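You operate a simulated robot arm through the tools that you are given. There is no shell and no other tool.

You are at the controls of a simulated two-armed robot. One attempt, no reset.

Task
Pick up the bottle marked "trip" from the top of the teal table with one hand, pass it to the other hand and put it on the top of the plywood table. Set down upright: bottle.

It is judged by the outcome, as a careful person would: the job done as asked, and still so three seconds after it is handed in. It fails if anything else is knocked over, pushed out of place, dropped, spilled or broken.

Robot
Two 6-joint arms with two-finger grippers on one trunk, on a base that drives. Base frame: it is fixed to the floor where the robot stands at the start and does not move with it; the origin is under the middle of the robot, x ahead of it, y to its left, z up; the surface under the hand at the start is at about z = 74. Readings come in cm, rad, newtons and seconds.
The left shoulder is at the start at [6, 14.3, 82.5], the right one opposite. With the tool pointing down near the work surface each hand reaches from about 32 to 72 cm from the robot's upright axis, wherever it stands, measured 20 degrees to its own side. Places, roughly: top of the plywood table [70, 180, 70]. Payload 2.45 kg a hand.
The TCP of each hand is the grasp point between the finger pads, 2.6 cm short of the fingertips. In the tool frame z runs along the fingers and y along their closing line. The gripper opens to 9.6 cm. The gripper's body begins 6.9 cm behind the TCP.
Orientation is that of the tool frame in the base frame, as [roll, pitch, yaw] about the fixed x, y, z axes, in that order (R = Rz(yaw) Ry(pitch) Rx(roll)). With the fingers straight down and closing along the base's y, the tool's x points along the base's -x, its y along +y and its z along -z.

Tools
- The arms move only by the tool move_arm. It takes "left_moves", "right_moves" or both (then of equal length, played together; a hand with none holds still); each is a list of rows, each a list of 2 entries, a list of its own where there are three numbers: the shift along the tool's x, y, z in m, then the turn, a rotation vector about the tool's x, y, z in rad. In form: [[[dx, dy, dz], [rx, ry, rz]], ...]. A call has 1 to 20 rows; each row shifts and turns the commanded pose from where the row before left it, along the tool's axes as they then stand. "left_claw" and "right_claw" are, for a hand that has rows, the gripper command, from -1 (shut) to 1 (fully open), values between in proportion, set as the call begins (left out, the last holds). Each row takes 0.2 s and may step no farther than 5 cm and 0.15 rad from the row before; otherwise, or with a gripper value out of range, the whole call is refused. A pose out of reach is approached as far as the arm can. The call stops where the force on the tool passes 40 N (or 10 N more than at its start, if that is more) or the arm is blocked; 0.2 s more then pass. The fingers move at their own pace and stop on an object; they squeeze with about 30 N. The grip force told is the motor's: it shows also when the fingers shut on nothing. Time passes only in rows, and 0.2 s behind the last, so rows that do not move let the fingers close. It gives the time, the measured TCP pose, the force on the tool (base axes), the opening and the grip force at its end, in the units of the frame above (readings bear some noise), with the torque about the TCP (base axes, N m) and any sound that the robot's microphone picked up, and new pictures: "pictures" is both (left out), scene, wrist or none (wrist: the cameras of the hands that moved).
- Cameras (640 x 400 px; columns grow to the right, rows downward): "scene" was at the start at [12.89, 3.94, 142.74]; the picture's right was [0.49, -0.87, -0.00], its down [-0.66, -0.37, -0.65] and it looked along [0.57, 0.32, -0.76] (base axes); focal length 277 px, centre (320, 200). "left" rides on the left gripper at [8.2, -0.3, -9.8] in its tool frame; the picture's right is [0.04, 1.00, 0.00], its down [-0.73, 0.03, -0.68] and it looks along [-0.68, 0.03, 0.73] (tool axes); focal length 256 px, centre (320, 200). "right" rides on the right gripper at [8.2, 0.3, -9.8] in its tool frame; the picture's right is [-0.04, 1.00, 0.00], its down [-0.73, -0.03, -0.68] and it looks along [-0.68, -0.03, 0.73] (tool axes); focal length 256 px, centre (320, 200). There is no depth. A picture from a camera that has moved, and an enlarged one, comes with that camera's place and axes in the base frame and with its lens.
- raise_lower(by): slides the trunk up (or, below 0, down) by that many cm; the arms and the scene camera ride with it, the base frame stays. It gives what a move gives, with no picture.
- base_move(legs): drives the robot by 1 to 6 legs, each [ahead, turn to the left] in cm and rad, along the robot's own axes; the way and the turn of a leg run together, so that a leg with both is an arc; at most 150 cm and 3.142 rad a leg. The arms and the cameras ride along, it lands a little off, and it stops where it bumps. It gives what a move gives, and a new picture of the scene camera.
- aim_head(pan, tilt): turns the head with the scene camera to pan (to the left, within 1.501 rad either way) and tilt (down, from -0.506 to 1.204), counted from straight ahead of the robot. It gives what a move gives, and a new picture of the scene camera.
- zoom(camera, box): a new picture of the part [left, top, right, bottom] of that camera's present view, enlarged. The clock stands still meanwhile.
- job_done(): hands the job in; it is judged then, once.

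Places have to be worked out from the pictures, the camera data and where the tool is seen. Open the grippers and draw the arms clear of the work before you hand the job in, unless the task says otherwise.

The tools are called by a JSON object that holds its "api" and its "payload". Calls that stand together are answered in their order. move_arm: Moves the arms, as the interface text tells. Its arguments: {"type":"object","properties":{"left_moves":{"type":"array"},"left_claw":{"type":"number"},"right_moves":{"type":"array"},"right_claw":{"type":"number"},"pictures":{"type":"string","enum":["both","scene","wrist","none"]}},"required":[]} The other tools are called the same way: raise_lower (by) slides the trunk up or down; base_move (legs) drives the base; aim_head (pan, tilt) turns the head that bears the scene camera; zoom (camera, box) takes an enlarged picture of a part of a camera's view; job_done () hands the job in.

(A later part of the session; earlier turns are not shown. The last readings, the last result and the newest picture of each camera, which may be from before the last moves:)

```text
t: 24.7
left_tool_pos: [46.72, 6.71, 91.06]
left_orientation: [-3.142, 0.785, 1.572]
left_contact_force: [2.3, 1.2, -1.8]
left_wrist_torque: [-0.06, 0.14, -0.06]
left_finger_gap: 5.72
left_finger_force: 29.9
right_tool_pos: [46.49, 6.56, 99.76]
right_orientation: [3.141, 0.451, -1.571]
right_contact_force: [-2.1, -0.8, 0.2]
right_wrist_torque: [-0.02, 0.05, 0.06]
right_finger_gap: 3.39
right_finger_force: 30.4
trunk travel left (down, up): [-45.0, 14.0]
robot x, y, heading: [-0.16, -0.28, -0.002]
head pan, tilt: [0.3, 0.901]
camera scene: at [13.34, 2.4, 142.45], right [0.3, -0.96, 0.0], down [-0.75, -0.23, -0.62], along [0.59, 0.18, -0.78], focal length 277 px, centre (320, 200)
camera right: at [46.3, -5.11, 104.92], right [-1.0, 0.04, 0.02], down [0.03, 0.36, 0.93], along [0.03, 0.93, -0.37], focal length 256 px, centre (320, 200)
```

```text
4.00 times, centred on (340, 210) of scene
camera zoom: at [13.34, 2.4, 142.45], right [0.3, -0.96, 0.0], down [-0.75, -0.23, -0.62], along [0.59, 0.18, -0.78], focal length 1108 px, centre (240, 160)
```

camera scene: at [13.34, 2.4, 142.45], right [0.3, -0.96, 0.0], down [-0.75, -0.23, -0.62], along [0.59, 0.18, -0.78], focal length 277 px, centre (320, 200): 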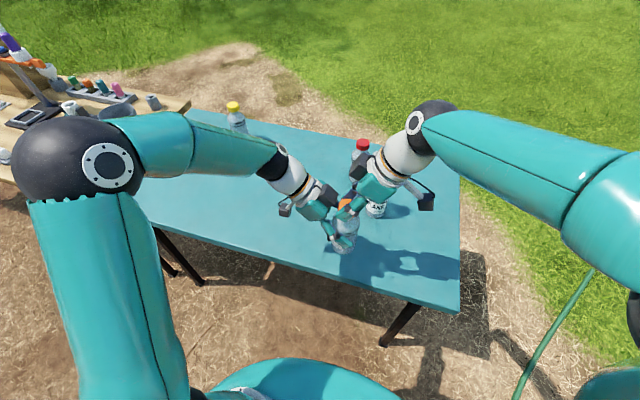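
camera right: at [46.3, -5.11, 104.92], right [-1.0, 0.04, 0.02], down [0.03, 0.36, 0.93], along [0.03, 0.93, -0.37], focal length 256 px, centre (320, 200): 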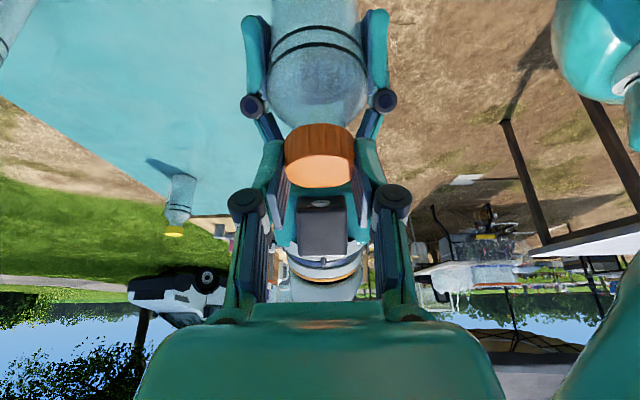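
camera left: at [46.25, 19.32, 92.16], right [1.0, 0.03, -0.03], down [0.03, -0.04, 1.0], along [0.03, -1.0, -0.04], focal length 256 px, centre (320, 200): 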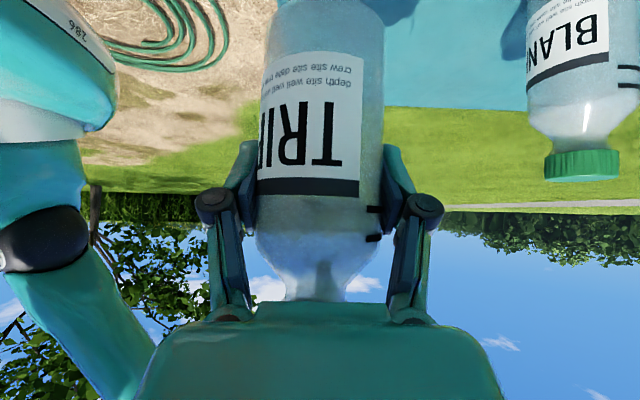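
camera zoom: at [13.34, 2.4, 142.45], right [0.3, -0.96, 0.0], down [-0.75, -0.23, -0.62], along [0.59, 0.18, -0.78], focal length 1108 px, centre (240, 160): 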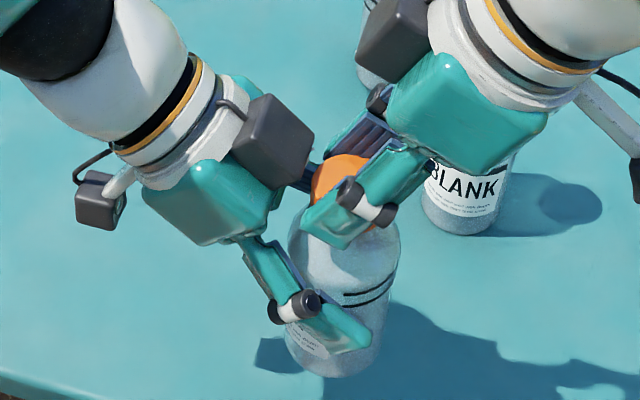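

The cap is gripped at 3.39 cm and 30 N, with only small cross-forces. I'll lower the trunk 6 cm so the bottle sits just above the table, which makes the release safer.

{"api": "raise_lower", "payload": {"by": -6}}

{"api": "zoom", "payload": {"camera": "scene", "box": [290, 160, 390, 260]}}

{"api": "zoom", "payload": {"camera": "right", "box": [160, 0, 480, 200]}}

{"api": "zoom", "payload": {"camera": "left", "box": [0, 0, 640, 400]}}

```text
t: 25.7
left_tool_pos: [46.6, 6.7, 85.07]
left_orientation: [-3.141, 0.786, 1.569]
left_contact_force: [3.4, 0.1, -0.7]
left_wrist_torque: [0.01, 0.21, -0.05]
left_finger_gap: 5.71
left_finger_force: 29.7
right_tool_pos: [46.54, 6.5, 93.65]
right_orientation: [3.141, 0.452, -1.57]
right_contact_force: [-2.7, -0.7, 1.3]
right_wrist_torque: [-0.03, 0.08, 0.08]
right_finger_gap: 3.36
right_finger_force: 29.4
trunk travel left (down, up): [-39.0, 20.0]
robot x, y, heading: [-0.23, 0.11, -0.005]
head pan, tilt: [0.3, 0.901]
```

```text
4.00 times, centred on (340, 210) of scene
camera zoom: at [13.3, 2.4, 136.46], right [0.3, -0.96, 0.0], down [-0.75, -0.23, -0.62], along [0.59, 0.18, -0.78], focal length 1108 px, centre (240, 160)
```

zoom: 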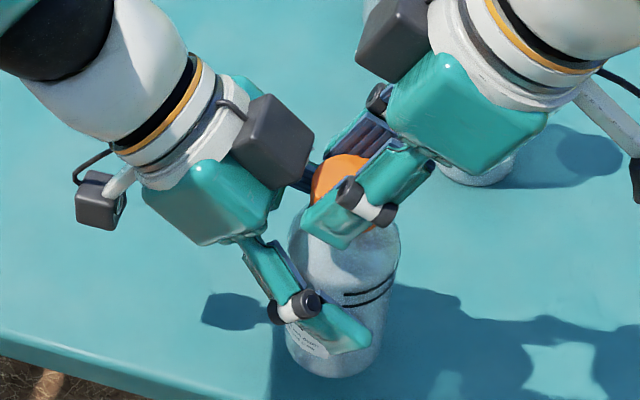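

```text
2.00 times, centred on (320, 100) of right
camera zoom: at [46.28, -5.11, 98.93], right [-1.0, 0.04, 0.02], down [0.03, 0.36, 0.93], along [0.03, 0.93, -0.37], focal length 512 px, centre (320, 400)
```

zoom: 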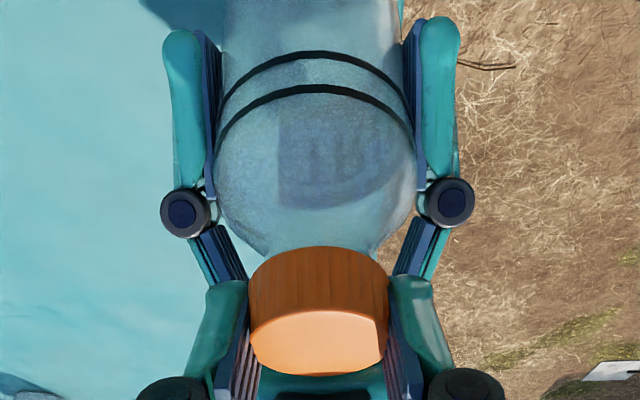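

```text
1.00 times, centred on (320, 200) of left (not enlarged: the box is as wide or as high as the picture)
camera zoom: at [46.21, 19.3, 86.2], right [1.0, 0.03, -0.03], down [0.03, -0.04, 1.0], along [0.03, -1.0, -0.04], focal length 256 px, centre (320, 200)
```

zoom: 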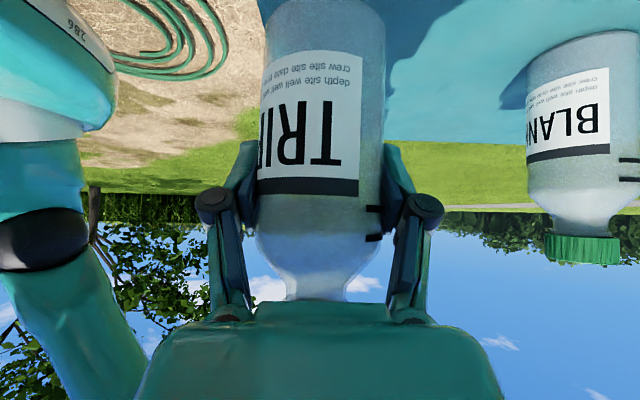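

Both grips are stable and the bottle is about 3 cm above the table. I'll open the left fingers slightly, to about 6.7 cm, and watch whether the right hand holds the cap without slipping.

{"api": "move_arm", "payload": {"left_moves": [[[0, 0, 0], [0, 0, 0]], [[0, 0, 0], [0, 0, 0]], [[0, 0, 0], [0, 0, 0]], [[0, 0, 0], [0, 0, 0]]], "left_claw": 0.4}}

{"api": "zoom", "payload": {"camera": "right", "box": [160, 0, 480, 200]}}

```text
t: 26.7
left_tool_pos: [46.68, 6.61, 85.02]
left_orientation: [-3.14, 0.785, 1.571]
left_contact_force: [0.3, -0.6, 0.2]
left_wrist_torque: [0.01, 0.0, 0.04]
left_finger_gap: 6.71
left_finger_force: 0.1
right_tool_pos: [46.67, 6.48, 93.7]
right_orientation: [3.139, 0.452, -1.571]
right_contact_force: [-0.6, -0.7, -0.8]
right_wrist_torque: [-0.04, 0.04, 0.03]
right_finger_gap: 3.32
right_finger_force: 30.0
trunk travel left (down, up): [-39.0, 20.0]
robot x, y, heading: [0.08, -0.14, -0.001]
head pan, tilt: [0.3, 0.901]
camera scene: at [13.33, 2.4, 136.45], right [0.3, -0.96, 0.0], down [-0.75, -0.23, -0.62], along [0.59, 0.18, -0.78], focal length 277 px, centre (320, 200)
camera left: at [46.23, 19.3, 86.18], right [1.0, 0.03, -0.03], down [0.03, -0.04, 1.0], along [0.03, -1.0, -0.04], focal length 256 px, centre (320, 200)
```

scene: 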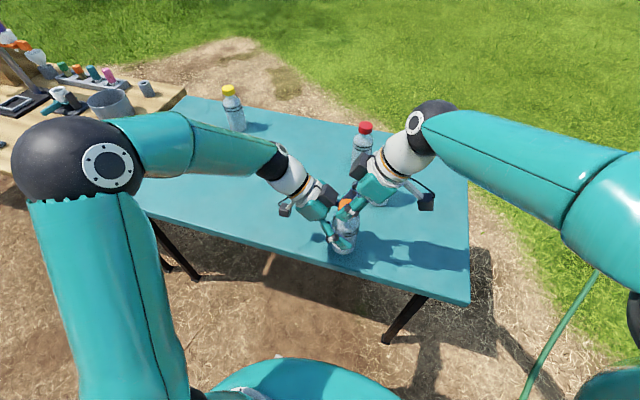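
left: 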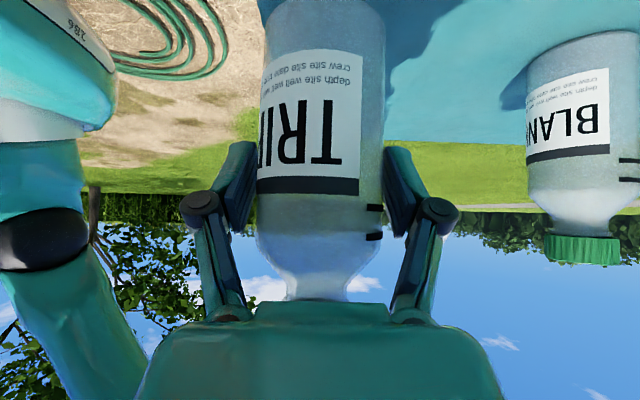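

```text
2.00 times, centred on (320, 100) of right
camera zoom: at [46.31, -5.11, 98.92], right [-1.0, 0.04, 0.02], down [0.03, 0.36, 0.93], along [0.03, 0.93, -0.37], focal length 512 px, centre (320, 400)
```

zoom: 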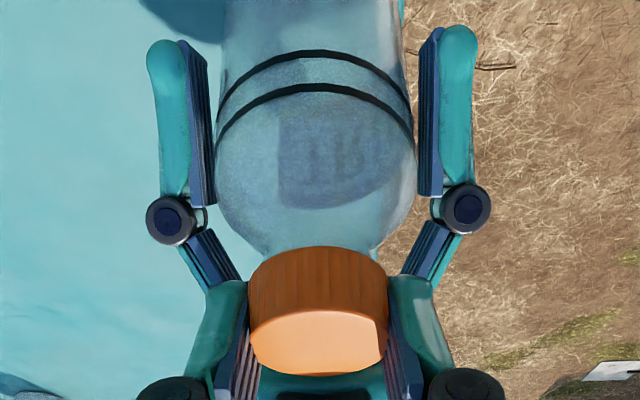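

The right hand holds the bottle with no visible slip. I'll open the left hand fully and retreat it back along its own axis.

{"api": "move_arm", "payload": {"left_moves": [[[0, 0, 0], [0, 0, 0]], [[0, 0, 0], [0, 0, 0]], [[0, 0, -0.01], [0, 0, 0]], [[0, 0, -0.02], [0, 0, 0]], [[0, 0, -0.03], [0, 0, 0]], [[0, 0, -0.03], [0, 0, 0]], [[0, 0, -0.03], [0, 0, 0]], [[0, 0, -0.03], [0, 0, 0]], [[0, 0, -0.03], [0, 0, 0]]], "left_claw": 0.9}}

{"api": "zoom", "payload": {"camera": "right", "box": [160, 0, 480, 200]}}

```text
t: 28.7
left_tool_pos: [46.61, 19.34, 97.85]
left_orientation: [-3.141, 0.786, 1.572]
left_contact_force: [-0.1, 0.9, 0.6]
left_wrist_torque: [-0.01, -0.01, -0.03]
left_finger_gap: 9.12
left_finger_force: 0.1
right_tool_pos: [46.5, 6.57, 93.69]
right_orientation: [3.141, 0.449, -1.57]
right_contact_force: [0.0, 0.1, -0.7]
right_wrist_torque: [0.03, -0.03, 0.01]
right_finger_gap: 3.36
right_finger_force: 29.9
trunk travel left (down, up): [-39.0, 20.0]
robot x, y, heading: [0.09, 0.13, -0.001]
head pan, tilt: [0.3, 0.901]
camera scene: at [13.31, 2.42, 136.45], right [0.3, -0.96, 0.0], down [-0.75, -0.23, -0.62], along [0.59, 0.18, -0.78], focal length 277 px, centre (320, 200)
camera left: at [46.23, 32.07, 99.04], right [1.0, 0.03, -0.03], down [0.03, -0.04, 1.0], along [0.03, -1.0, -0.04], focal length 256 px, centre (320, 200)
```

scene: 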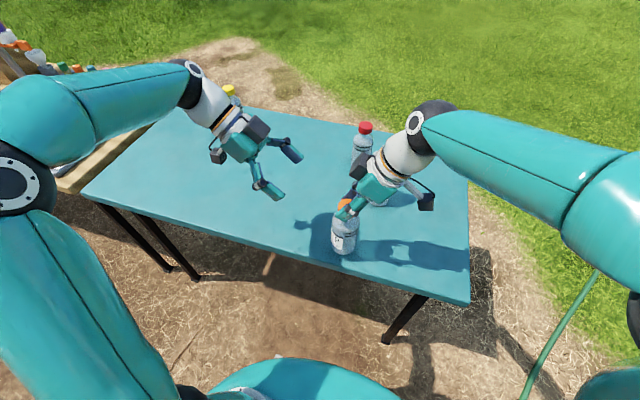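
left: 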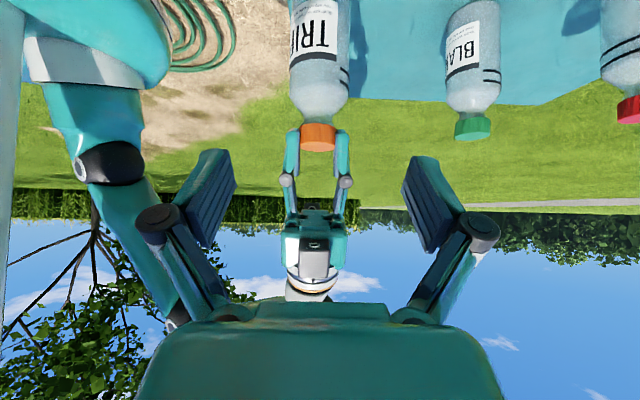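

```text
2.00 times, centred on (320, 100) of right
camera zoom: at [46.29, -5.1, 98.93], right [-1.0, 0.04, 0.02], down [0.03, 0.36, 0.93], along [0.03, 0.93, -0.37], focal length 512 px, centre (320, 400)
```

zoom: 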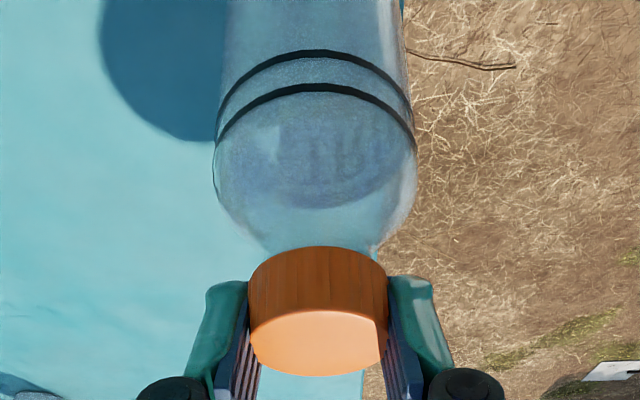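

The handover is complete: the right hand alone holds the cap and the left is clear. I'll raise the trunk 18 cm so the bottle clears everything, then turn to drive toward the plywood table.

{"api": "raise_lower", "payload": {"by": 18}}

{"api": "base_move", "payload": {"legs": [[-8, 0], [0, 0.75]]}}

{"api": "zoom", "payload": {"camera": "right", "box": [0, 0, 640, 400]}}

```text
t: 30.7
left_tool_pos: [46.66, 19.3, 115.78]
left_orientation: [-3.141, 0.784, 1.573]
left_contact_force: [-1.2, -0.1, 0.1]
left_wrist_torque: [-0.02, -0.02, -0.03]
left_finger_gap: 9.14
left_finger_force: 0.0
right_tool_pos: [46.52, 6.49, 111.77]
right_orientation: [3.141, 0.452, -1.569]
right_contact_force: [0.2, 0.7, 0.1]
right_wrist_torque: [0.0, -0.02, 0.02]
right_finger_gap: 3.48
right_finger_force: 29.8
trunk travel left (down, up): [-57.0, 2.0]
robot x, y, heading: [0.01, 0.25, 0.006]
head pan, tilt: [0.3, 0.901]
```

```text
t: 33.9
left_tool_pos: [13.13, 45.84, 115.82]
left_orientation: [3.142, 0.786, 2.317]
left_contact_force: [0.4, 0.8, -0.8]
left_wrist_torque: [0.01, -0.01, -0.03]
left_finger_gap: 9.13
left_finger_force: 0.0
right_tool_pos: [21.85, 36.37, 111.78]
right_orientation: [3.14, 0.449, -0.826]
right_contact_force: [-0.3, 0.3, -1.2]
right_wrist_torque: [0.01, 0.0, 0.0]
right_finger_gap: 3.52
right_finger_force: 30.2
trunk travel left (down, up): [-57.0, 2.0]
robot x, y, heading: [-5.87, -2.31, 0.738]
head pan, tilt: [0.3, 0.901]
camera scene: at [2.44, 8.52, 154.45], right [0.86, -0.51, 0.0], down [-0.4, -0.68, -0.62], along [0.31, 0.54, -0.78], focal length 277 px, centre (320, 200)
```

scene: 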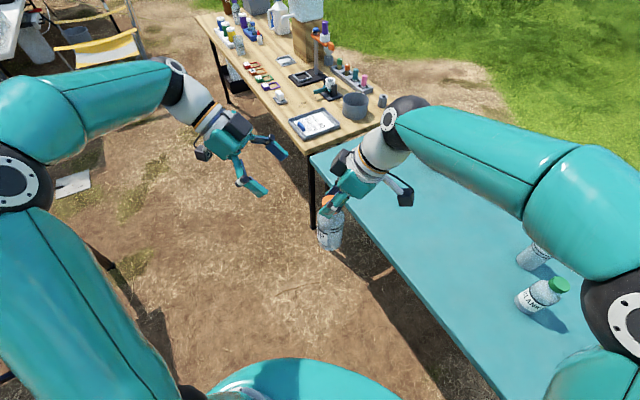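

```text
1.00 times, centred on (320, 200) of right (not enlarged: the box is as wide or as high as the picture)
camera zoom: at [29.5, 27.63, 116.9], right [-0.76, -0.65, 0.02], down [-0.23, 0.29, 0.93], along [-0.61, 0.7, -0.37], focal length 256 px, centre (320, 200)
```

zoom: 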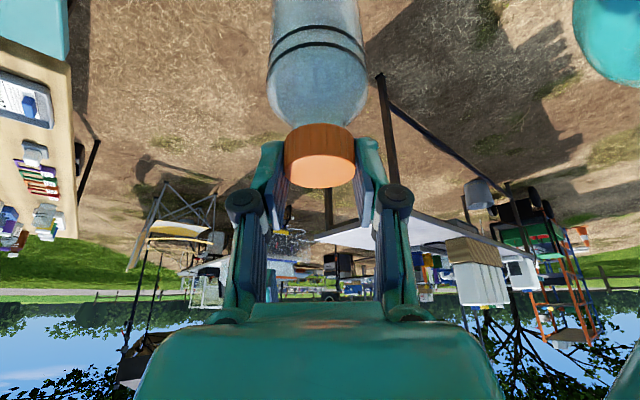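

The drive is going well so far. The finger gap reading crept from 3.36 to 3.52, so I'll check the cap grip closely.

{"api": "zoom", "payload": {"camera": "right", "box": [160, 0, 480, 200]}}

{"api": "zoom", "payload": {"camera": "scene", "box": [180, 0, 400, 150]}}

{"api": "zoom", "payload": {"camera": "scene", "box": [280, 130, 420, 260]}}

```text
2.00 times, centred on (320, 100) of right
camera zoom: at [29.5, 27.63, 116.9], right [-0.76, -0.65, 0.02], down [-0.23, 0.29, 0.93], along [-0.61, 0.7, -0.37], focal length 512 px, centre (320, 400)
```

zoom: 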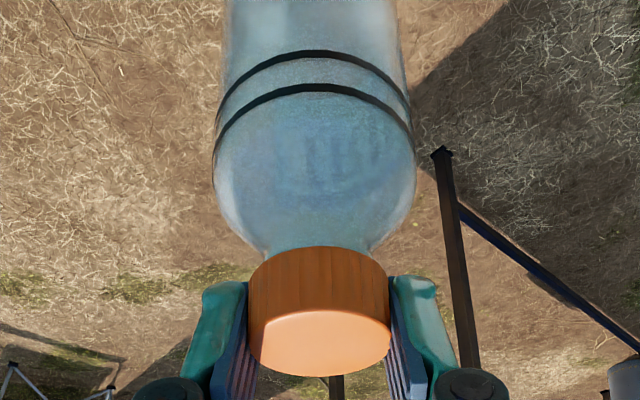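

```text
2.67 times, centred on (290, 75) of scene
camera zoom: at [2.44, 8.52, 154.45], right [0.86, -0.51, 0.0], down [-0.4, -0.68, -0.62], along [0.31, 0.54, -0.78], focal length 739 px, centre (400, 533)
```

zoom: 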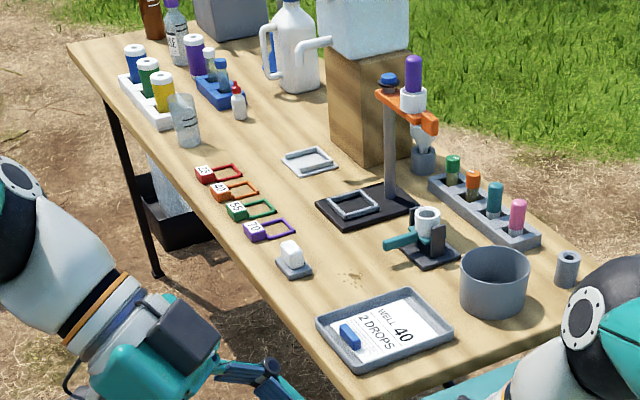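

```text
3.08 times, centred on (350, 195) of scene
camera zoom: at [2.44, 8.52, 154.45], right [0.86, -0.51, 0.0], down [-0.4, -0.68, -0.62], along [0.31, 0.54, -0.78], focal length 852 px, centre (228, 215)
```

zoom: 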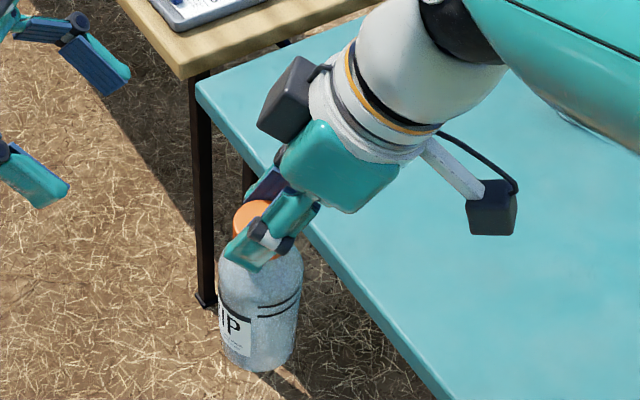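

The bottle hasn't moved in the grip. The plywood table is clearly visible, with a free patch around [63, 132] between the tray (y<120), the eraser block (x≈53–56, y≈140), the black stand (y>147) and the teal-handled device (x>72). I'll drive toward about [5, 125] in steps.

{"api": "base_move", "payload": {"legs": [[0, 0.747], [70, 0]]}}

{"api": "zoom", "payload": {"camera": "right", "box": [160, 0, 480, 200]}}

```text
t: 40.1
left_tool_pos: [-18.37, 116.67, 115.88]
left_orientation: [3.141, 0.787, 3.059]
left_contact_force: [0.2, -0.3, 1.1]
left_wrist_torque: [-0.01, -0.03, 0.02]
left_finger_gap: 9.13
left_finger_force: 0.1
right_tool_pos: [-5.71, 115.46, 111.71]
right_orientation: [3.14, 0.451, -0.082]
right_contact_force: [-0.2, -0.3, -1.2]
right_wrist_torque: [0.0, -0.02, 0.07]
right_finger_gap: 3.55
right_finger_force: 30.1
trunk travel left (down, up): [-57.0, 2.0]
robot x, y, heading: [0.04, 67.97, 1.483]
head pan, tilt: [0.3, 0.901]
camera scene: at [-0.69, 81.84, 154.45], right [0.98, 0.21, 0.0], down [0.17, -0.77, -0.62], along [-0.13, 0.61, -0.78], focal length 277 px, centre (320, 200)
```

scene: 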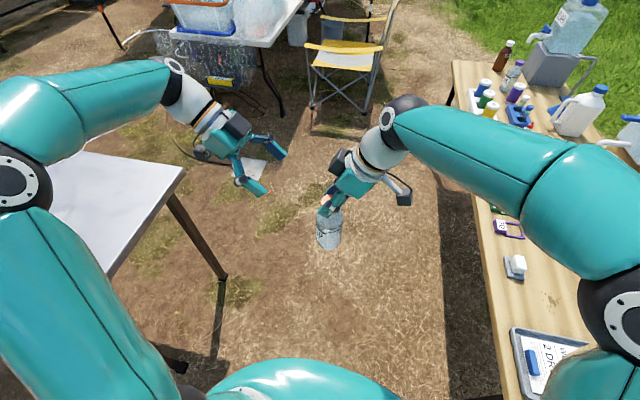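

```text
2.00 times, centred on (320, 100) of right
camera zoom: at [5.98, 114.19, 116.95], right [-0.12, -0.99, 0.02], down [-0.36, 0.06, 0.93], along [-0.93, 0.1, -0.37], focal length 512 px, centre (320, 400)
```

zoom: 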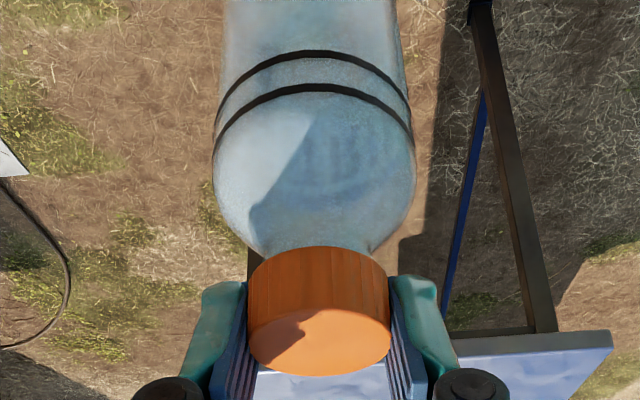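

The bottle is steady and the robot is at [0, 68] heading 1.48. Its arms pass well above the white table on the left. I'll continue 58 cm ahead, then turn right to face the plywood table.

{"api": "base_move", "payload": {"legs": [[58, 0], [0, -0.75]]}}

```text
t: 45.7
left_tool_pos: [25.21, 174.33, 115.93]
left_orientation: [3.141, 0.786, 2.304]
left_contact_force: [0.0, 0.0, -0.2]
left_wrist_torque: [-0.01, 0.0, 0.0]
left_finger_gap: 9.12
left_finger_force: 0.1
right_tool_pos: [33.57, 164.73, 111.85]
right_orientation: [3.141, 0.449, -0.838]
right_contact_force: [0.0, 0.5, -0.4]
right_wrist_torque: [0.01, -0.01, -0.01]
right_finger_gap: 3.54
right_finger_force: 29.7
trunk travel left (down, up): [-57.0, 2.0]
robot x, y, heading: [3.43, 128.53, 0.729]
head pan, tilt: [0.3, 0.901]
camera scene: at [12.0, 139.26, 154.45], right [0.86, -0.51, 0.0], down [-0.4, -0.67, -0.62], along [0.32, 0.53, -0.78], focal length 277 px, centre (320, 200)
```

scene: 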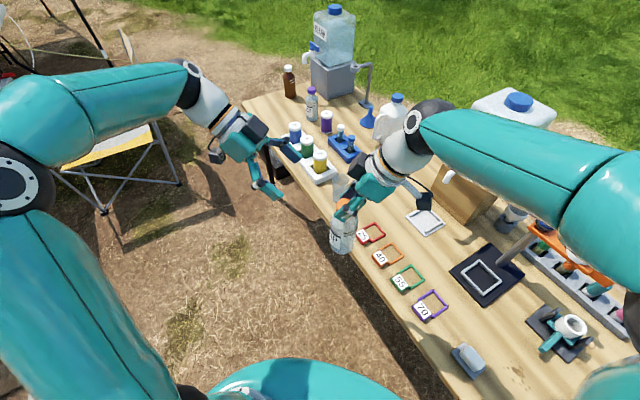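

At [3.4, 128.5], heading 0.73. Clearance looks fine, so I'll finish the turn to face the table.

{"api": "base_move", "payload": {"legs": [[0, -0.73]]}}

{"api": "zoom", "payload": {"camera": "right", "box": [0, 0, 640, 400]}}

```text
t: 48.3
left_tool_pos: [50.44, 147.84, 115.89]
left_orientation: [-3.141, 0.786, 1.566]
left_contact_force: [0.1, -0.3, -0.3]
left_wrist_torque: [0.04, 0.01, 0.01]
left_finger_gap: 9.13
left_finger_force: 0.0
right_tool_pos: [50.27, 134.95, 111.87]
right_orientation: [3.14, 0.452, -1.576]
right_contact_force: [1.0, -0.5, -0.5]
right_wrist_torque: [0.0, 0.02, 0.0]
right_finger_gap: 3.56
right_finger_force: 29.8
trunk travel left (down, up): [-57.0, 2.0]
robot x, y, heading: [3.45, 132.02, 0.004]
head pan, tilt: [0.3, 0.901]
camera scene: at [17.05, 134.23, 154.44], right [0.3, -0.95, 0.0], down [-0.75, -0.23, -0.62], along [0.59, 0.18, -0.78], focal length 277 px, centre (320, 200)
```

scene: 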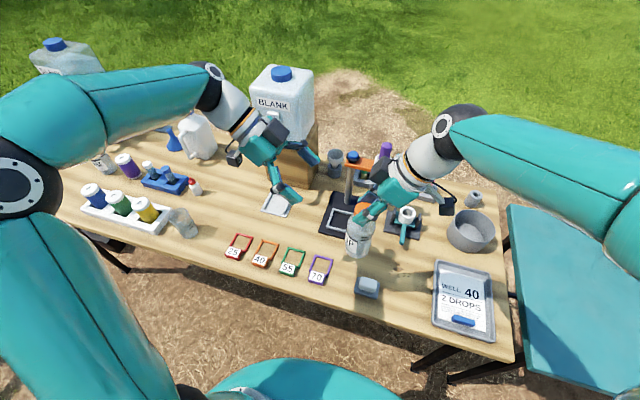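

```text
1.00 times, centred on (320, 200) of right (not enlarged: the box is as wide or as high as the picture)
camera zoom: at [49.91, 123.37, 117.02], right [-1.0, 0.04, 0.02], down [0.03, 0.36, 0.93], along [0.03, 0.93, -0.37], focal length 256 px, centre (320, 200)
```

zoom: 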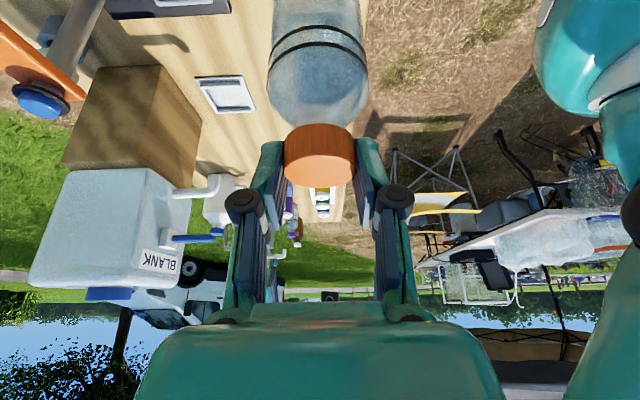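

The robot now faces the table. The pose readings differ a little in y, so I'll work relative to the camera and hand. First a zoom on the free area.

{"api": "zoom", "payload": {"camera": "scene", "box": [300, 140, 540, 340]}}

{"api": "zoom", "payload": {"camera": "left", "box": [0, 0, 640, 400]}}

```text
2.00 times, centred on (420, 240) of scene
camera zoom: at [17.05, 134.23, 154.44], right [0.3, -0.95, 0.0], down [-0.75, -0.23, -0.62], along [0.59, 0.18, -0.78], focal length 554 px, centre (120, 120)
```

zoom: 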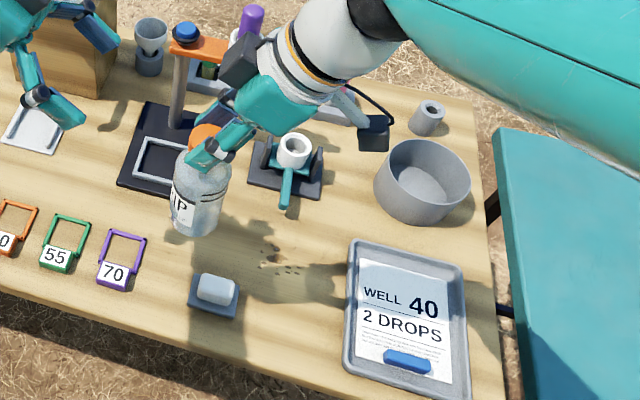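

```text
1.00 times, centred on (320, 200) of left (not enlarged: the box is as wide or as high as the picture)
camera zoom: at [50.05, 160.47, 117.08], right [1.0, 0.02, -0.03], down [0.03, -0.04, 1.0], along [0.02, -1.0, -0.04], focal length 256 px, centre (320, 200)
```

zoom: 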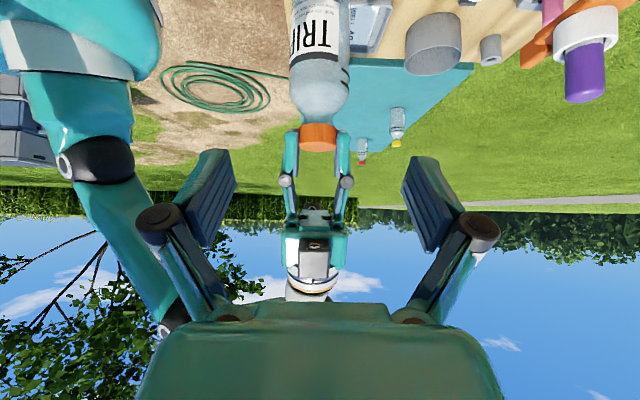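

I judge the open patch to be at about robot-relative [57.5, −3.5], clear of the eraser, stand, handle and tray. I'll move the right hand gently out over it and 10 cm lower, and draw the left hand up and back.

{"api": "move_arm", "payload": {"right_moves": [[[0.004, -0.003, 0.0014], [0, 0, 0]], [[0.008, -0.006, 0.0028], [0, 0, 0]], [[0.011, -0.009, 0.0038], [0, 0, 0]], [[0.0125, -0.01, 0.0043], [0, 0, 0]], [[0.0125, -0.01, 0.0043], [0, 0, 0]], [[0.0125, -0.01, 0.0043], [0, 0, 0]], [[0.0125, -0.01, 0.0043], [0, 0, 0]], [[0.0125, -0.01, 0.0043], [0, 0, 0]], [[0.0125, -0.01, 0.0043], [0, 0, 0]], [[0.0125, -0.01, 0.0043], [0, 0, 0]], [[0.011, -0.009, 0.0038], [0, 0, 0]], [[0.008, -0.007, 0.0028], [0, 0, 0]], [[0.004, -0.003, 0.0014], [0, 0, 0]], [[0, 0, 0], [0, 0, 0]]], "left_moves": [[[-0.005, -0.005, -0.005], [0, 0, 0]], [[-0.005, -0.005, -0.005], [0, 0, 0]], [[-0.005, -0.005, -0.005], [0, 0, 0]], [[-0.005, -0.005, -0.005], [0, 0, 0]], [[-0.005, -0.005, -0.005], [0, 0, 0]], [[-0.005, -0.005, -0.005], [0, 0, 0]], [[-0.005, -0.005, -0.005], [0, 0, 0]], [[-0.005, -0.005, -0.005], [0, 0, 0]], [[-0.005, -0.005, -0.005], [0, 0, 0]], [[-0.005, -0.005, -0.005], [0, 0, 0]], [[-0.005, -0.005, -0.005], [0, 0, 0]], [[0, 0, 0], [0, 0, 0]], [[0, 0, 0], [0, 0, 0]], [[0, 0, 0], [0, 0, 0]]]}}

{"api": "zoom", "payload": {"camera": "scene", "box": [300, 140, 540, 340]}}

```text
t: 51.3
left_tool_pos: [44.8, 147.87, 123.82]
left_orientation: [-3.141, 0.788, 1.568]
left_contact_force: [0.8, -0.4, -0.7]
left_wrist_torque: [0.0, 0.02, 0.02]
left_finger_gap: 9.13
left_finger_force: 0.1
right_tool_pos: [60.68, 124.97, 101.96]
right_orientation: [-3.141, 0.452, -1.574]
right_contact_force: [-0.5, 0.3, -0.3]
right_wrist_torque: [-0.01, 0.01, -0.02]
right_finger_gap: 3.54
right_finger_force: 30.0
trunk travel left (down, up): [-57.0, 2.0]
robot x, y, heading: [3.64, 131.81, 0.003]
head pan, tilt: [0.3, 0.901]
camera scene: at [16.9, 134.23, 154.45], right [0.3, -0.95, 0.0], down [-0.75, -0.23, -0.62], along [0.59, 0.18, -0.78], focal length 277 px, centre (320, 200)
camera right: at [60.46, 113.31, 107.12], right [-1.0, 0.04, 0.02], down [0.03, 0.36, 0.93], along [0.03, 0.93, -0.37], focal length 256 px, centre (320, 200)
camera left: at [44.45, 160.6, 124.97], right [1.0, 0.02, -0.03], down [0.03, -0.04, 1.0], along [0.02, -1.0, -0.04], focal length 256 px, centre (320, 200)
```

scene: 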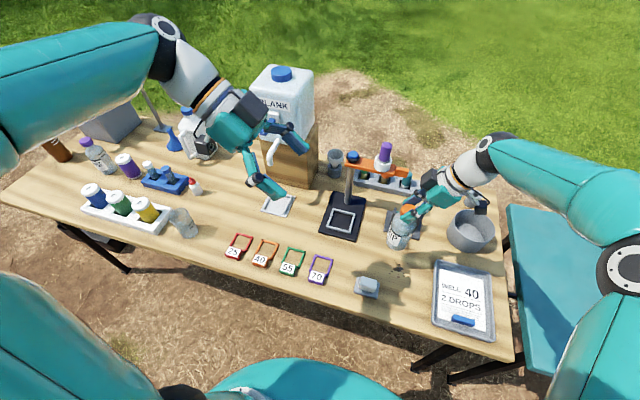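
right: 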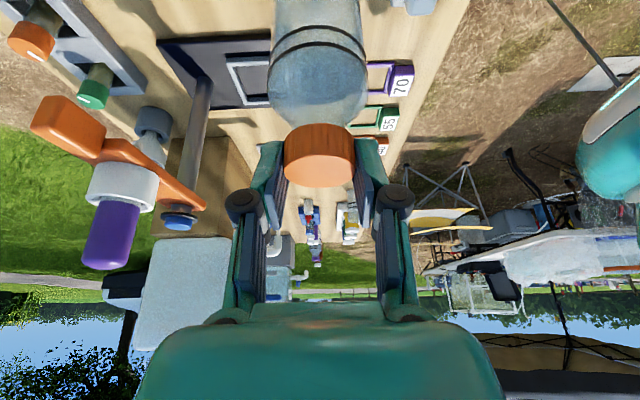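
left: 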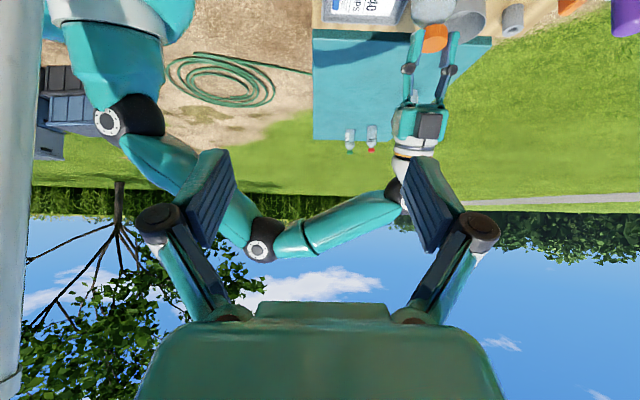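

```text
2.00 times, centred on (420, 240) of scene
camera zoom: at [16.9, 134.23, 154.45], right [0.3, -0.95, 0.0], down [-0.75, -0.23, -0.62], along [0.59, 0.18, -0.78], focal length 554 px, centre (120, 120)
```

zoom: 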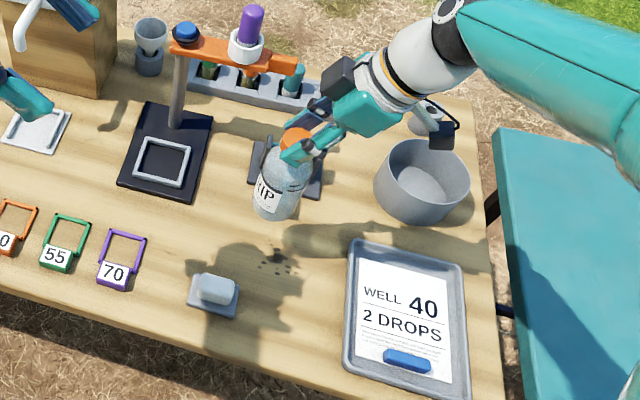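

In world coordinates the bottle hangs at about [61, 125]. I'd like it slightly more central in the patch, at about [62.6, 127.3], so I'll shift it gently and then lower the trunk 12 cm.

{"api": "move_arm", "payload": {"right_moves": [[[-0.003, -0.003, 0.0015], [0, 0, 0]], [[-0.005, -0.005, 0.0025], [0, 0, 0]], [[-0.006, -0.005, 0.0029], [0, 0, 0]], [[-0.005, -0.004, 0.0023], [0, 0, 0]], [[-0.002, -0.002, 0.001], [0, 0, 0]], [[0, 0, 0], [0, 0, 0]]], "pictures": "none"}}

{"api": "raise_lower", "payload": {"by": -12}}

{"api": "zoom", "payload": {"camera": "scene", "box": [300, 140, 540, 340]}}

{"api": "zoom", "payload": {"camera": "left", "box": [240, 0, 640, 200]}}

{"api": "zoom", "payload": {"camera": "right", "box": [0, 0, 640, 400]}}

```text
t: 52.7
left_tool_pos: [44.82, 147.91, 123.84]
left_orientation: [-3.141, 0.788, 1.568]
left_contact_force: [-0.1, -0.2, 0.0]
left_wrist_torque: [-0.01, -0.02, 0.0]
left_finger_gap: 9.11
left_finger_force: 0.1
right_tool_pos: [62.63, 127.29, 101.84]
right_orientation: [3.14, 0.45, -1.577]
right_contact_force: [-0.1, -0.7, 0.1]
right_wrist_torque: [0.02, 0.02, 0.03]
right_finger_gap: 3.55
right_finger_force: 29.8
trunk travel left (down, up): [-57.0, 2.0]
robot x, y, heading: [3.58, 131.88, 0.003]
head pan, tilt: [0.3, 0.901]
```

```text
t: 54.2
left_tool_pos: [44.55, 147.89, 111.96]
left_orientation: [-3.141, 0.785, 1.564]
left_contact_force: [0.2, 0.1, -0.8]
left_wrist_torque: [0.0, 0.02, -0.02]
left_finger_gap: 9.13
left_finger_force: 0.1
right_tool_pos: [62.71, 127.18, 90.11]
right_orientation: [-3.137, 0.453, -1.574]
right_contact_force: [-0.8, -2.0, 13.0]
right_wrist_torque: [-0.04, 0.05, 0.01]
right_finger_gap: 3.54
right_finger_force: 29.7
trunk travel left (down, up): [-45.0, 14.0]
robot x, y, heading: [3.71, 131.97, 0.004]
head pan, tilt: [0.3, 0.901]
```

```text
2.00 times, centred on (420, 240) of scene
camera zoom: at [16.78, 134.22, 142.49], right [0.3, -0.95, 0.0], down [-0.75, -0.23, -0.62], along [0.59, 0.18, -0.78], focal length 554 px, centre (120, 120)
```

zoom: 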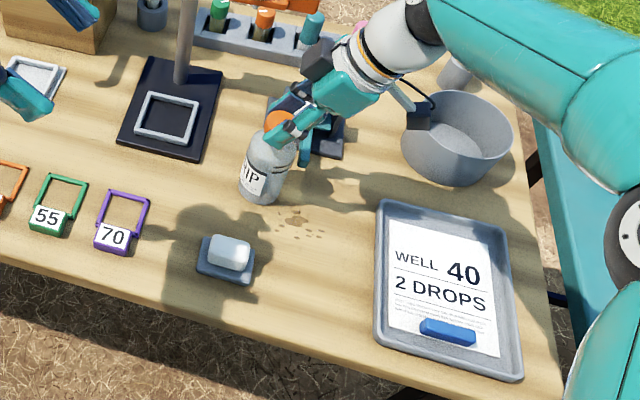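

```text
1.60 times, centred on (440, 100) of left
camera zoom: at [44.35, 160.6, 113.03], right [1.0, 0.02, -0.03], down [0.03, -0.04, 1.0], along [0.02, -1.0, -0.04], focal length 410 px, centre (128, 360)
```

zoom: 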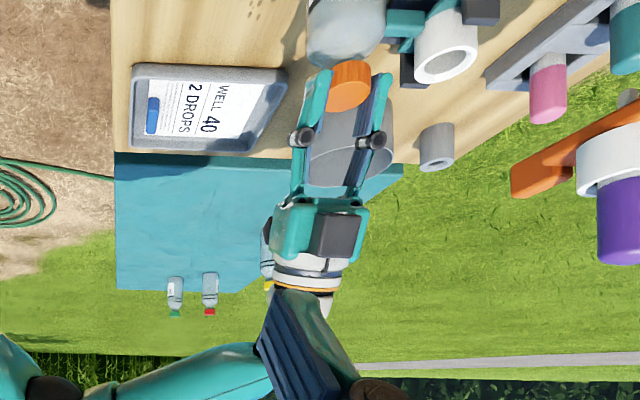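

```text
1.00 times, centred on (320, 200) of right (not enlarged: the box is as wide or as high as the picture)
camera zoom: at [62.3, 115.6, 95.33], right [-1.0, 0.04, 0.01], down [0.03, 0.36, 0.93], along [0.03, 0.93, -0.36], focal length 256 px, centre (320, 200)
```

zoom: 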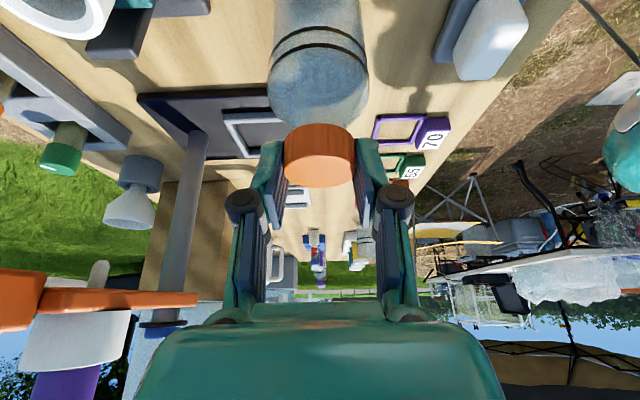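

The right force now reads +13 N in z, so the bottle has probably touched down. The plywood top seems to be at about 73.5 rather than 70. I'll zoom in to verify the contact and that it is upright.

{"api": "zoom", "payload": {"camera": "scene", "box": [380, 170, 480, 260]}}

{"api": "zoom", "payload": {"camera": "right", "box": [160, 0, 480, 200]}}

```text
4.44 times, centred on (430, 215) of scene
camera zoom: at [16.78, 134.22, 142.49], right [0.3, -0.95, 0.0], down [-0.75, -0.23, -0.62], along [0.59, 0.18, -0.78], focal length 1231 px, centre (-169, 133)
```

zoom: 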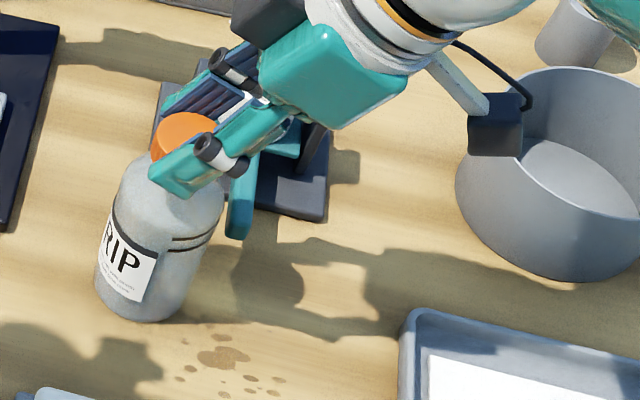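

```text
2.00 times, centred on (320, 100) of right
camera zoom: at [62.3, 115.6, 95.33], right [-1.0, 0.04, 0.01], down [0.03, 0.36, 0.93], along [0.03, 0.93, -0.36], focal length 512 px, centre (320, 400)
```

zoom: 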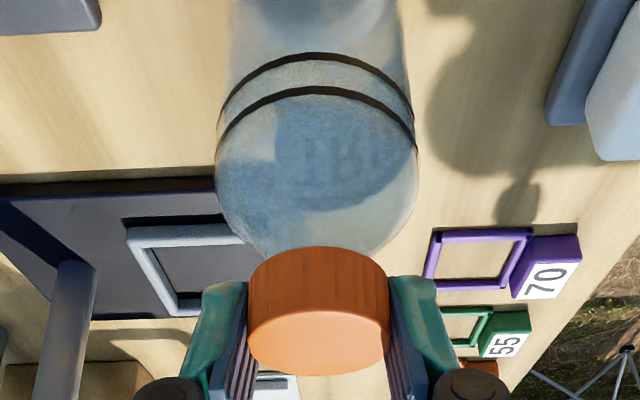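

The base meets its shadow on the table and the bottle looks upright. I'll relieve the preload by raising the hand about 2 mm before releasing.

{"api": "move_arm", "payload": {"right_moves": [[[-0.0009, 0, -0.0018], [0, 0, 0]], [[0, 0, 0], [0, 0, 0]]], "pictures": "none"}}

```text
t: 54.8
left_tool_pos: [44.7, 147.92, 111.79]
left_orientation: [-3.14, 0.787, 1.567]
left_contact_force: [0.3, 0.0, 0.4]
left_wrist_torque: [-0.02, 0.02, -0.01]
left_finger_gap: 9.13
left_finger_force: 0.2
right_tool_pos: [62.58, 127.18, 90.23]
right_orientation: [3.142, 0.45, -1.575]
right_contact_force: [1.9, -0.8, 8.4]
right_wrist_torque: [0.15, -0.21, 0.01]
right_finger_gap: 3.55
right_finger_force: 29.7
trunk travel left (down, up): [-45.0, 14.0]
robot x, y, heading: [3.59, 131.9, 0.0]
head pan, tilt: [0.3, 0.901]
```

Still 8.4 N, so I'll raise another 2 mm.

{"api": "move_arm", "payload": {"right_moves": [[[-0.0009, 0, -0.0018], [0, 0, 0]], [[0, 0, 0], [0, 0, 0]]]}}

{"api": "zoom", "payload": {"camera": "scene", "box": [380, 170, 480, 260]}}

```text
t: 55.4
left_tool_pos: [44.73, 148.03, 111.83]
left_orientation: [-3.141, 0.788, 1.568]
left_contact_force: [0.3, 0.2, -0.1]
left_wrist_torque: [0.01, -0.02, -0.02]
left_finger_gap: 9.12
left_finger_force: 0.0
right_tool_pos: [62.57, 127.23, 90.2]
right_orientation: [3.137, 0.452, -1.577]
right_contact_force: [-0.5, 0.2, 0.5]
right_wrist_torque: [0.07, 0.02, 0.02]
right_finger_gap: 3.54
right_finger_force: 30.0
trunk travel left (down, up): [-45.0, 14.0]
robot x, y, heading: [3.22, 131.83, 0.007]
head pan, tilt: [0.3, 0.901]
camera scene: at [16.88, 134.23, 142.44], right [0.3, -0.95, 0.0], down [-0.75, -0.23, -0.62], along [0.59, 0.18, -0.78], focal length 277 px, centre (320, 200)
camera right: at [62.28, 115.6, 95.44], right [-1.0, 0.04, 0.02], down [0.03, 0.37, 0.93], along [0.03, 0.93, -0.37], focal length 256 px, centre (320, 200)
```

scene: 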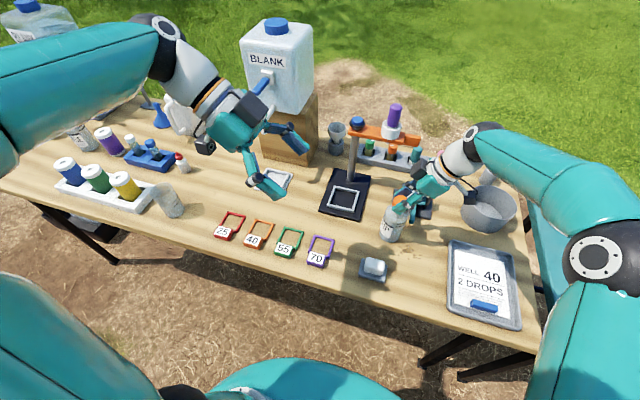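
right: 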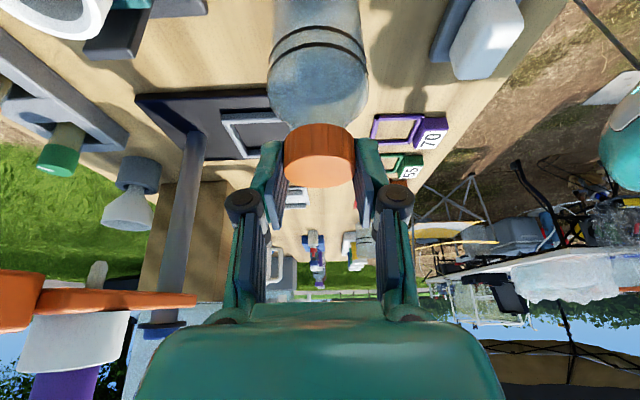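

```text
4.44 times, centred on (430, 215) of scene
camera zoom: at [16.88, 134.23, 142.44], right [0.3, -0.95, 0.0], down [-0.75, -0.23, -0.62], along [0.59, 0.18, -0.78], focal length 1231 px, centre (-169, 133)
```

zoom: 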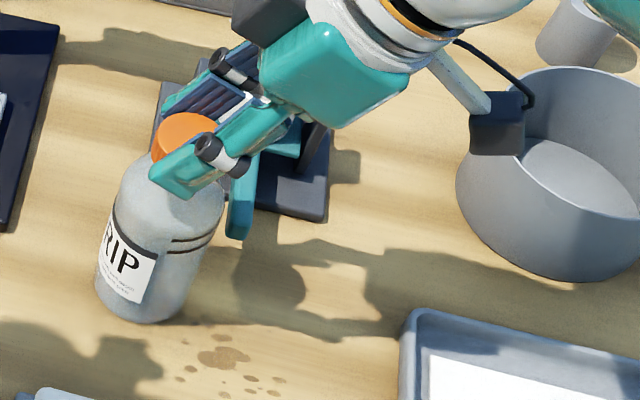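

The force is near zero with the base on the table. I'll release gently with a small opening first, then check.

{"api": "move_arm", "payload": {"right_moves": [[[0, 0, 0], [0, 0, 0]], [[0, 0, 0], [0, 0, 0]], [[0, 0, 0], [0, 0, 0]], [[0, 0, 0], [0, 0, 0]]], "right_claw": 0.0}}

{"api": "zoom", "payload": {"camera": "scene", "box": [380, 170, 480, 260]}}

```text
t: 56.4
left_tool_pos: [44.73, 147.94, 111.86]
left_orientation: [-3.141, 0.788, 1.567]
left_contact_force: [0.0, 0.6, -0.2]
left_wrist_torque: [0.0, 0.01, -0.02]
left_finger_gap: 9.11
left_finger_force: 0.0
right_tool_pos: [62.67, 127.3, 90.36]
right_orientation: [-3.14, 0.45, -1.577]
right_contact_force: [0.5, 0.1, 0.1]
right_wrist_torque: [-0.02, -0.04, 0.0]
right_finger_gap: 4.81
right_finger_force: 0.0
trunk travel left (down, up): [-45.0, 14.0]
robot x, y, heading: [3.2, 132.05, 0.004]
head pan, tilt: [0.3, 0.901]
camera scene: at [16.89, 134.23, 142.45], right [0.3, -0.95, 0.0], down [-0.75, -0.23, -0.62], along [0.59, 0.18, -0.78], focal length 277 px, centre (320, 200)
camera right: at [62.32, 115.6, 95.53], right [-1.0, 0.04, 0.02], down [0.03, 0.36, 0.93], along [0.03, 0.93, -0.37], focal length 256 px, centre (320, 200)
```

scene: 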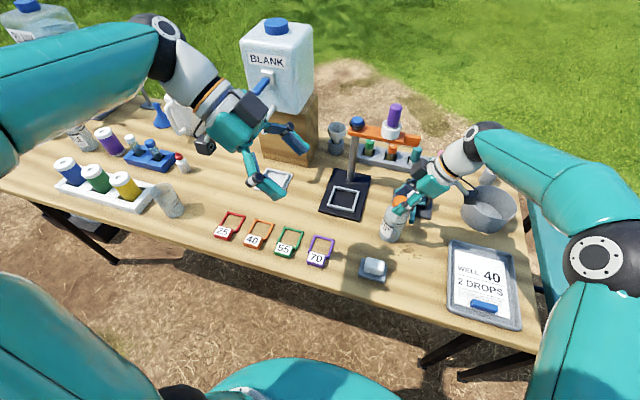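
right: 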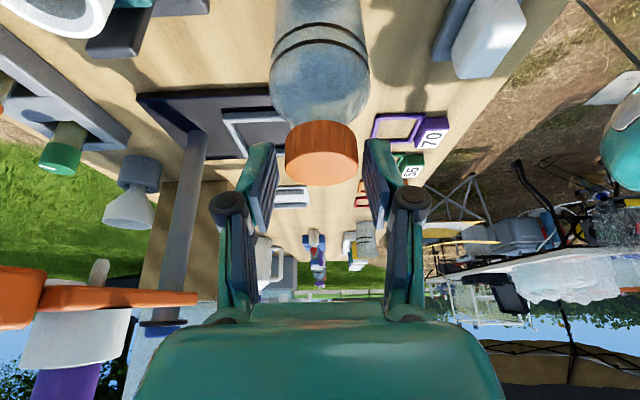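

```text
4.44 times, centred on (430, 215) of scene
camera zoom: at [16.89, 134.23, 142.45], right [0.3, -0.95, 0.0], down [-0.75, -0.23, -0.62], along [0.59, 0.18, -0.78], focal length 1231 px, centre (-169, 133)
```

zoom: 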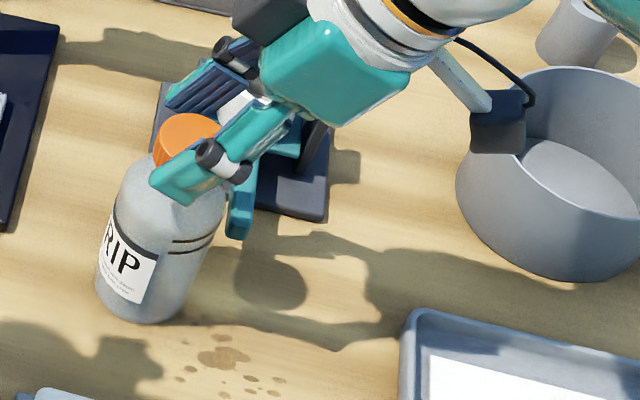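

The bottle stands on its own, barely moved. I'll open a bit more and back the right hand out along its axis, up and to the right.

{"api": "move_arm", "payload": {"right_moves": [[[0, 0, 0], [0, 0, 0]], [[0, 0, -0.01], [0, 0, 0]], [[0, 0, -0.02], [0, 0, 0]], [[0, 0, -0.03], [0, 0, 0]], [[0, 0, -0.03], [0, 0, 0]], [[0, 0, -0.03], [0, 0, 0]], [[0, 0, 0], [0, 0, 0]]], "right_claw": 0.4}}

{"api": "zoom", "payload": {"camera": "scene", "box": [340, 140, 520, 300]}}

```text
t: 58.0
left_tool_pos: [44.72, 147.97, 111.81]
left_orientation: [-3.141, 0.787, 1.568]
left_contact_force: [0.4, 0.2, 0.3]
left_wrist_torque: [0.02, 0.0, 0.01]
left_finger_gap: 9.12
left_finger_force: 0.0
right_tool_pos: [62.71, 121.93, 100.94]
right_orientation: [3.139, 0.449, -1.576]
right_contact_force: [-0.3, 0.0, 0.6]
right_wrist_torque: [0.02, 0.05, -0.01]
right_finger_gap: 6.74
right_finger_force: 0.0
trunk travel left (down, up): [-45.0, 14.0]
robot x, y, heading: [3.6, 131.84, -0.0]
head pan, tilt: [0.3, 0.901]
camera scene: at [16.9, 134.23, 142.45], right [0.3, -0.95, 0.0], down [-0.75, -0.23, -0.62], along [0.59, 0.18, -0.78], focal length 277 px, centre (320, 200)
camera right: at [62.34, 110.38, 106.21], right [-1.0, 0.04, 0.02], down [0.03, 0.36, 0.93], along [0.03, 0.93, -0.37], focal length 256 px, centre (320, 200)
```

scene: 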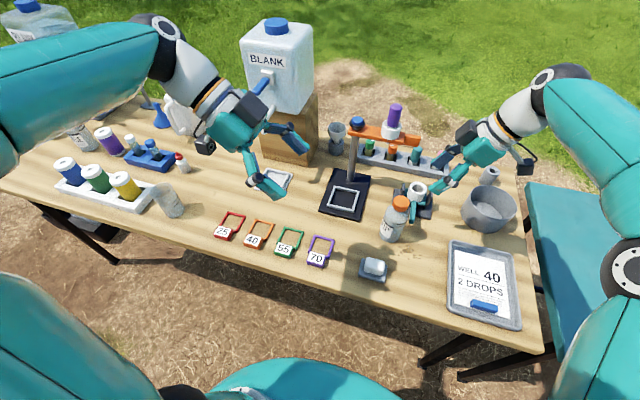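
right: 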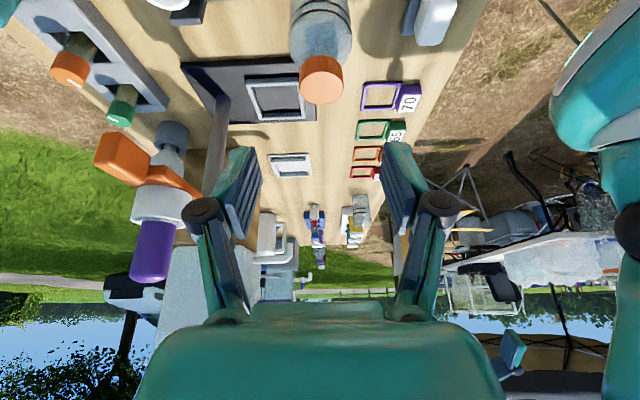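

```text
2.50 times, centred on (430, 220) of scene
camera zoom: at [16.9, 134.23, 142.45], right [0.3, -0.95, 0.0], down [-0.75, -0.23, -0.62], along [0.59, 0.18, -0.78], focal length 693 px, centre (45, 150)
```

zoom: 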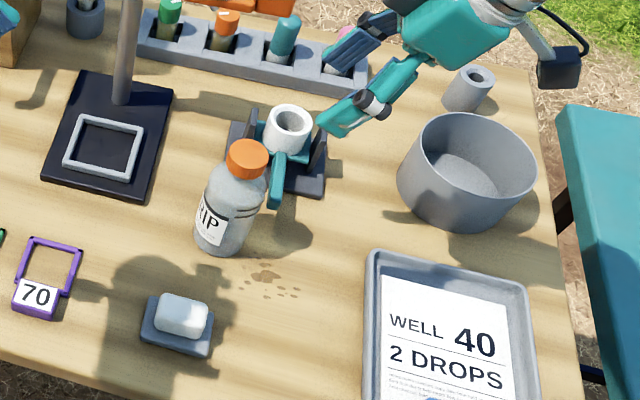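

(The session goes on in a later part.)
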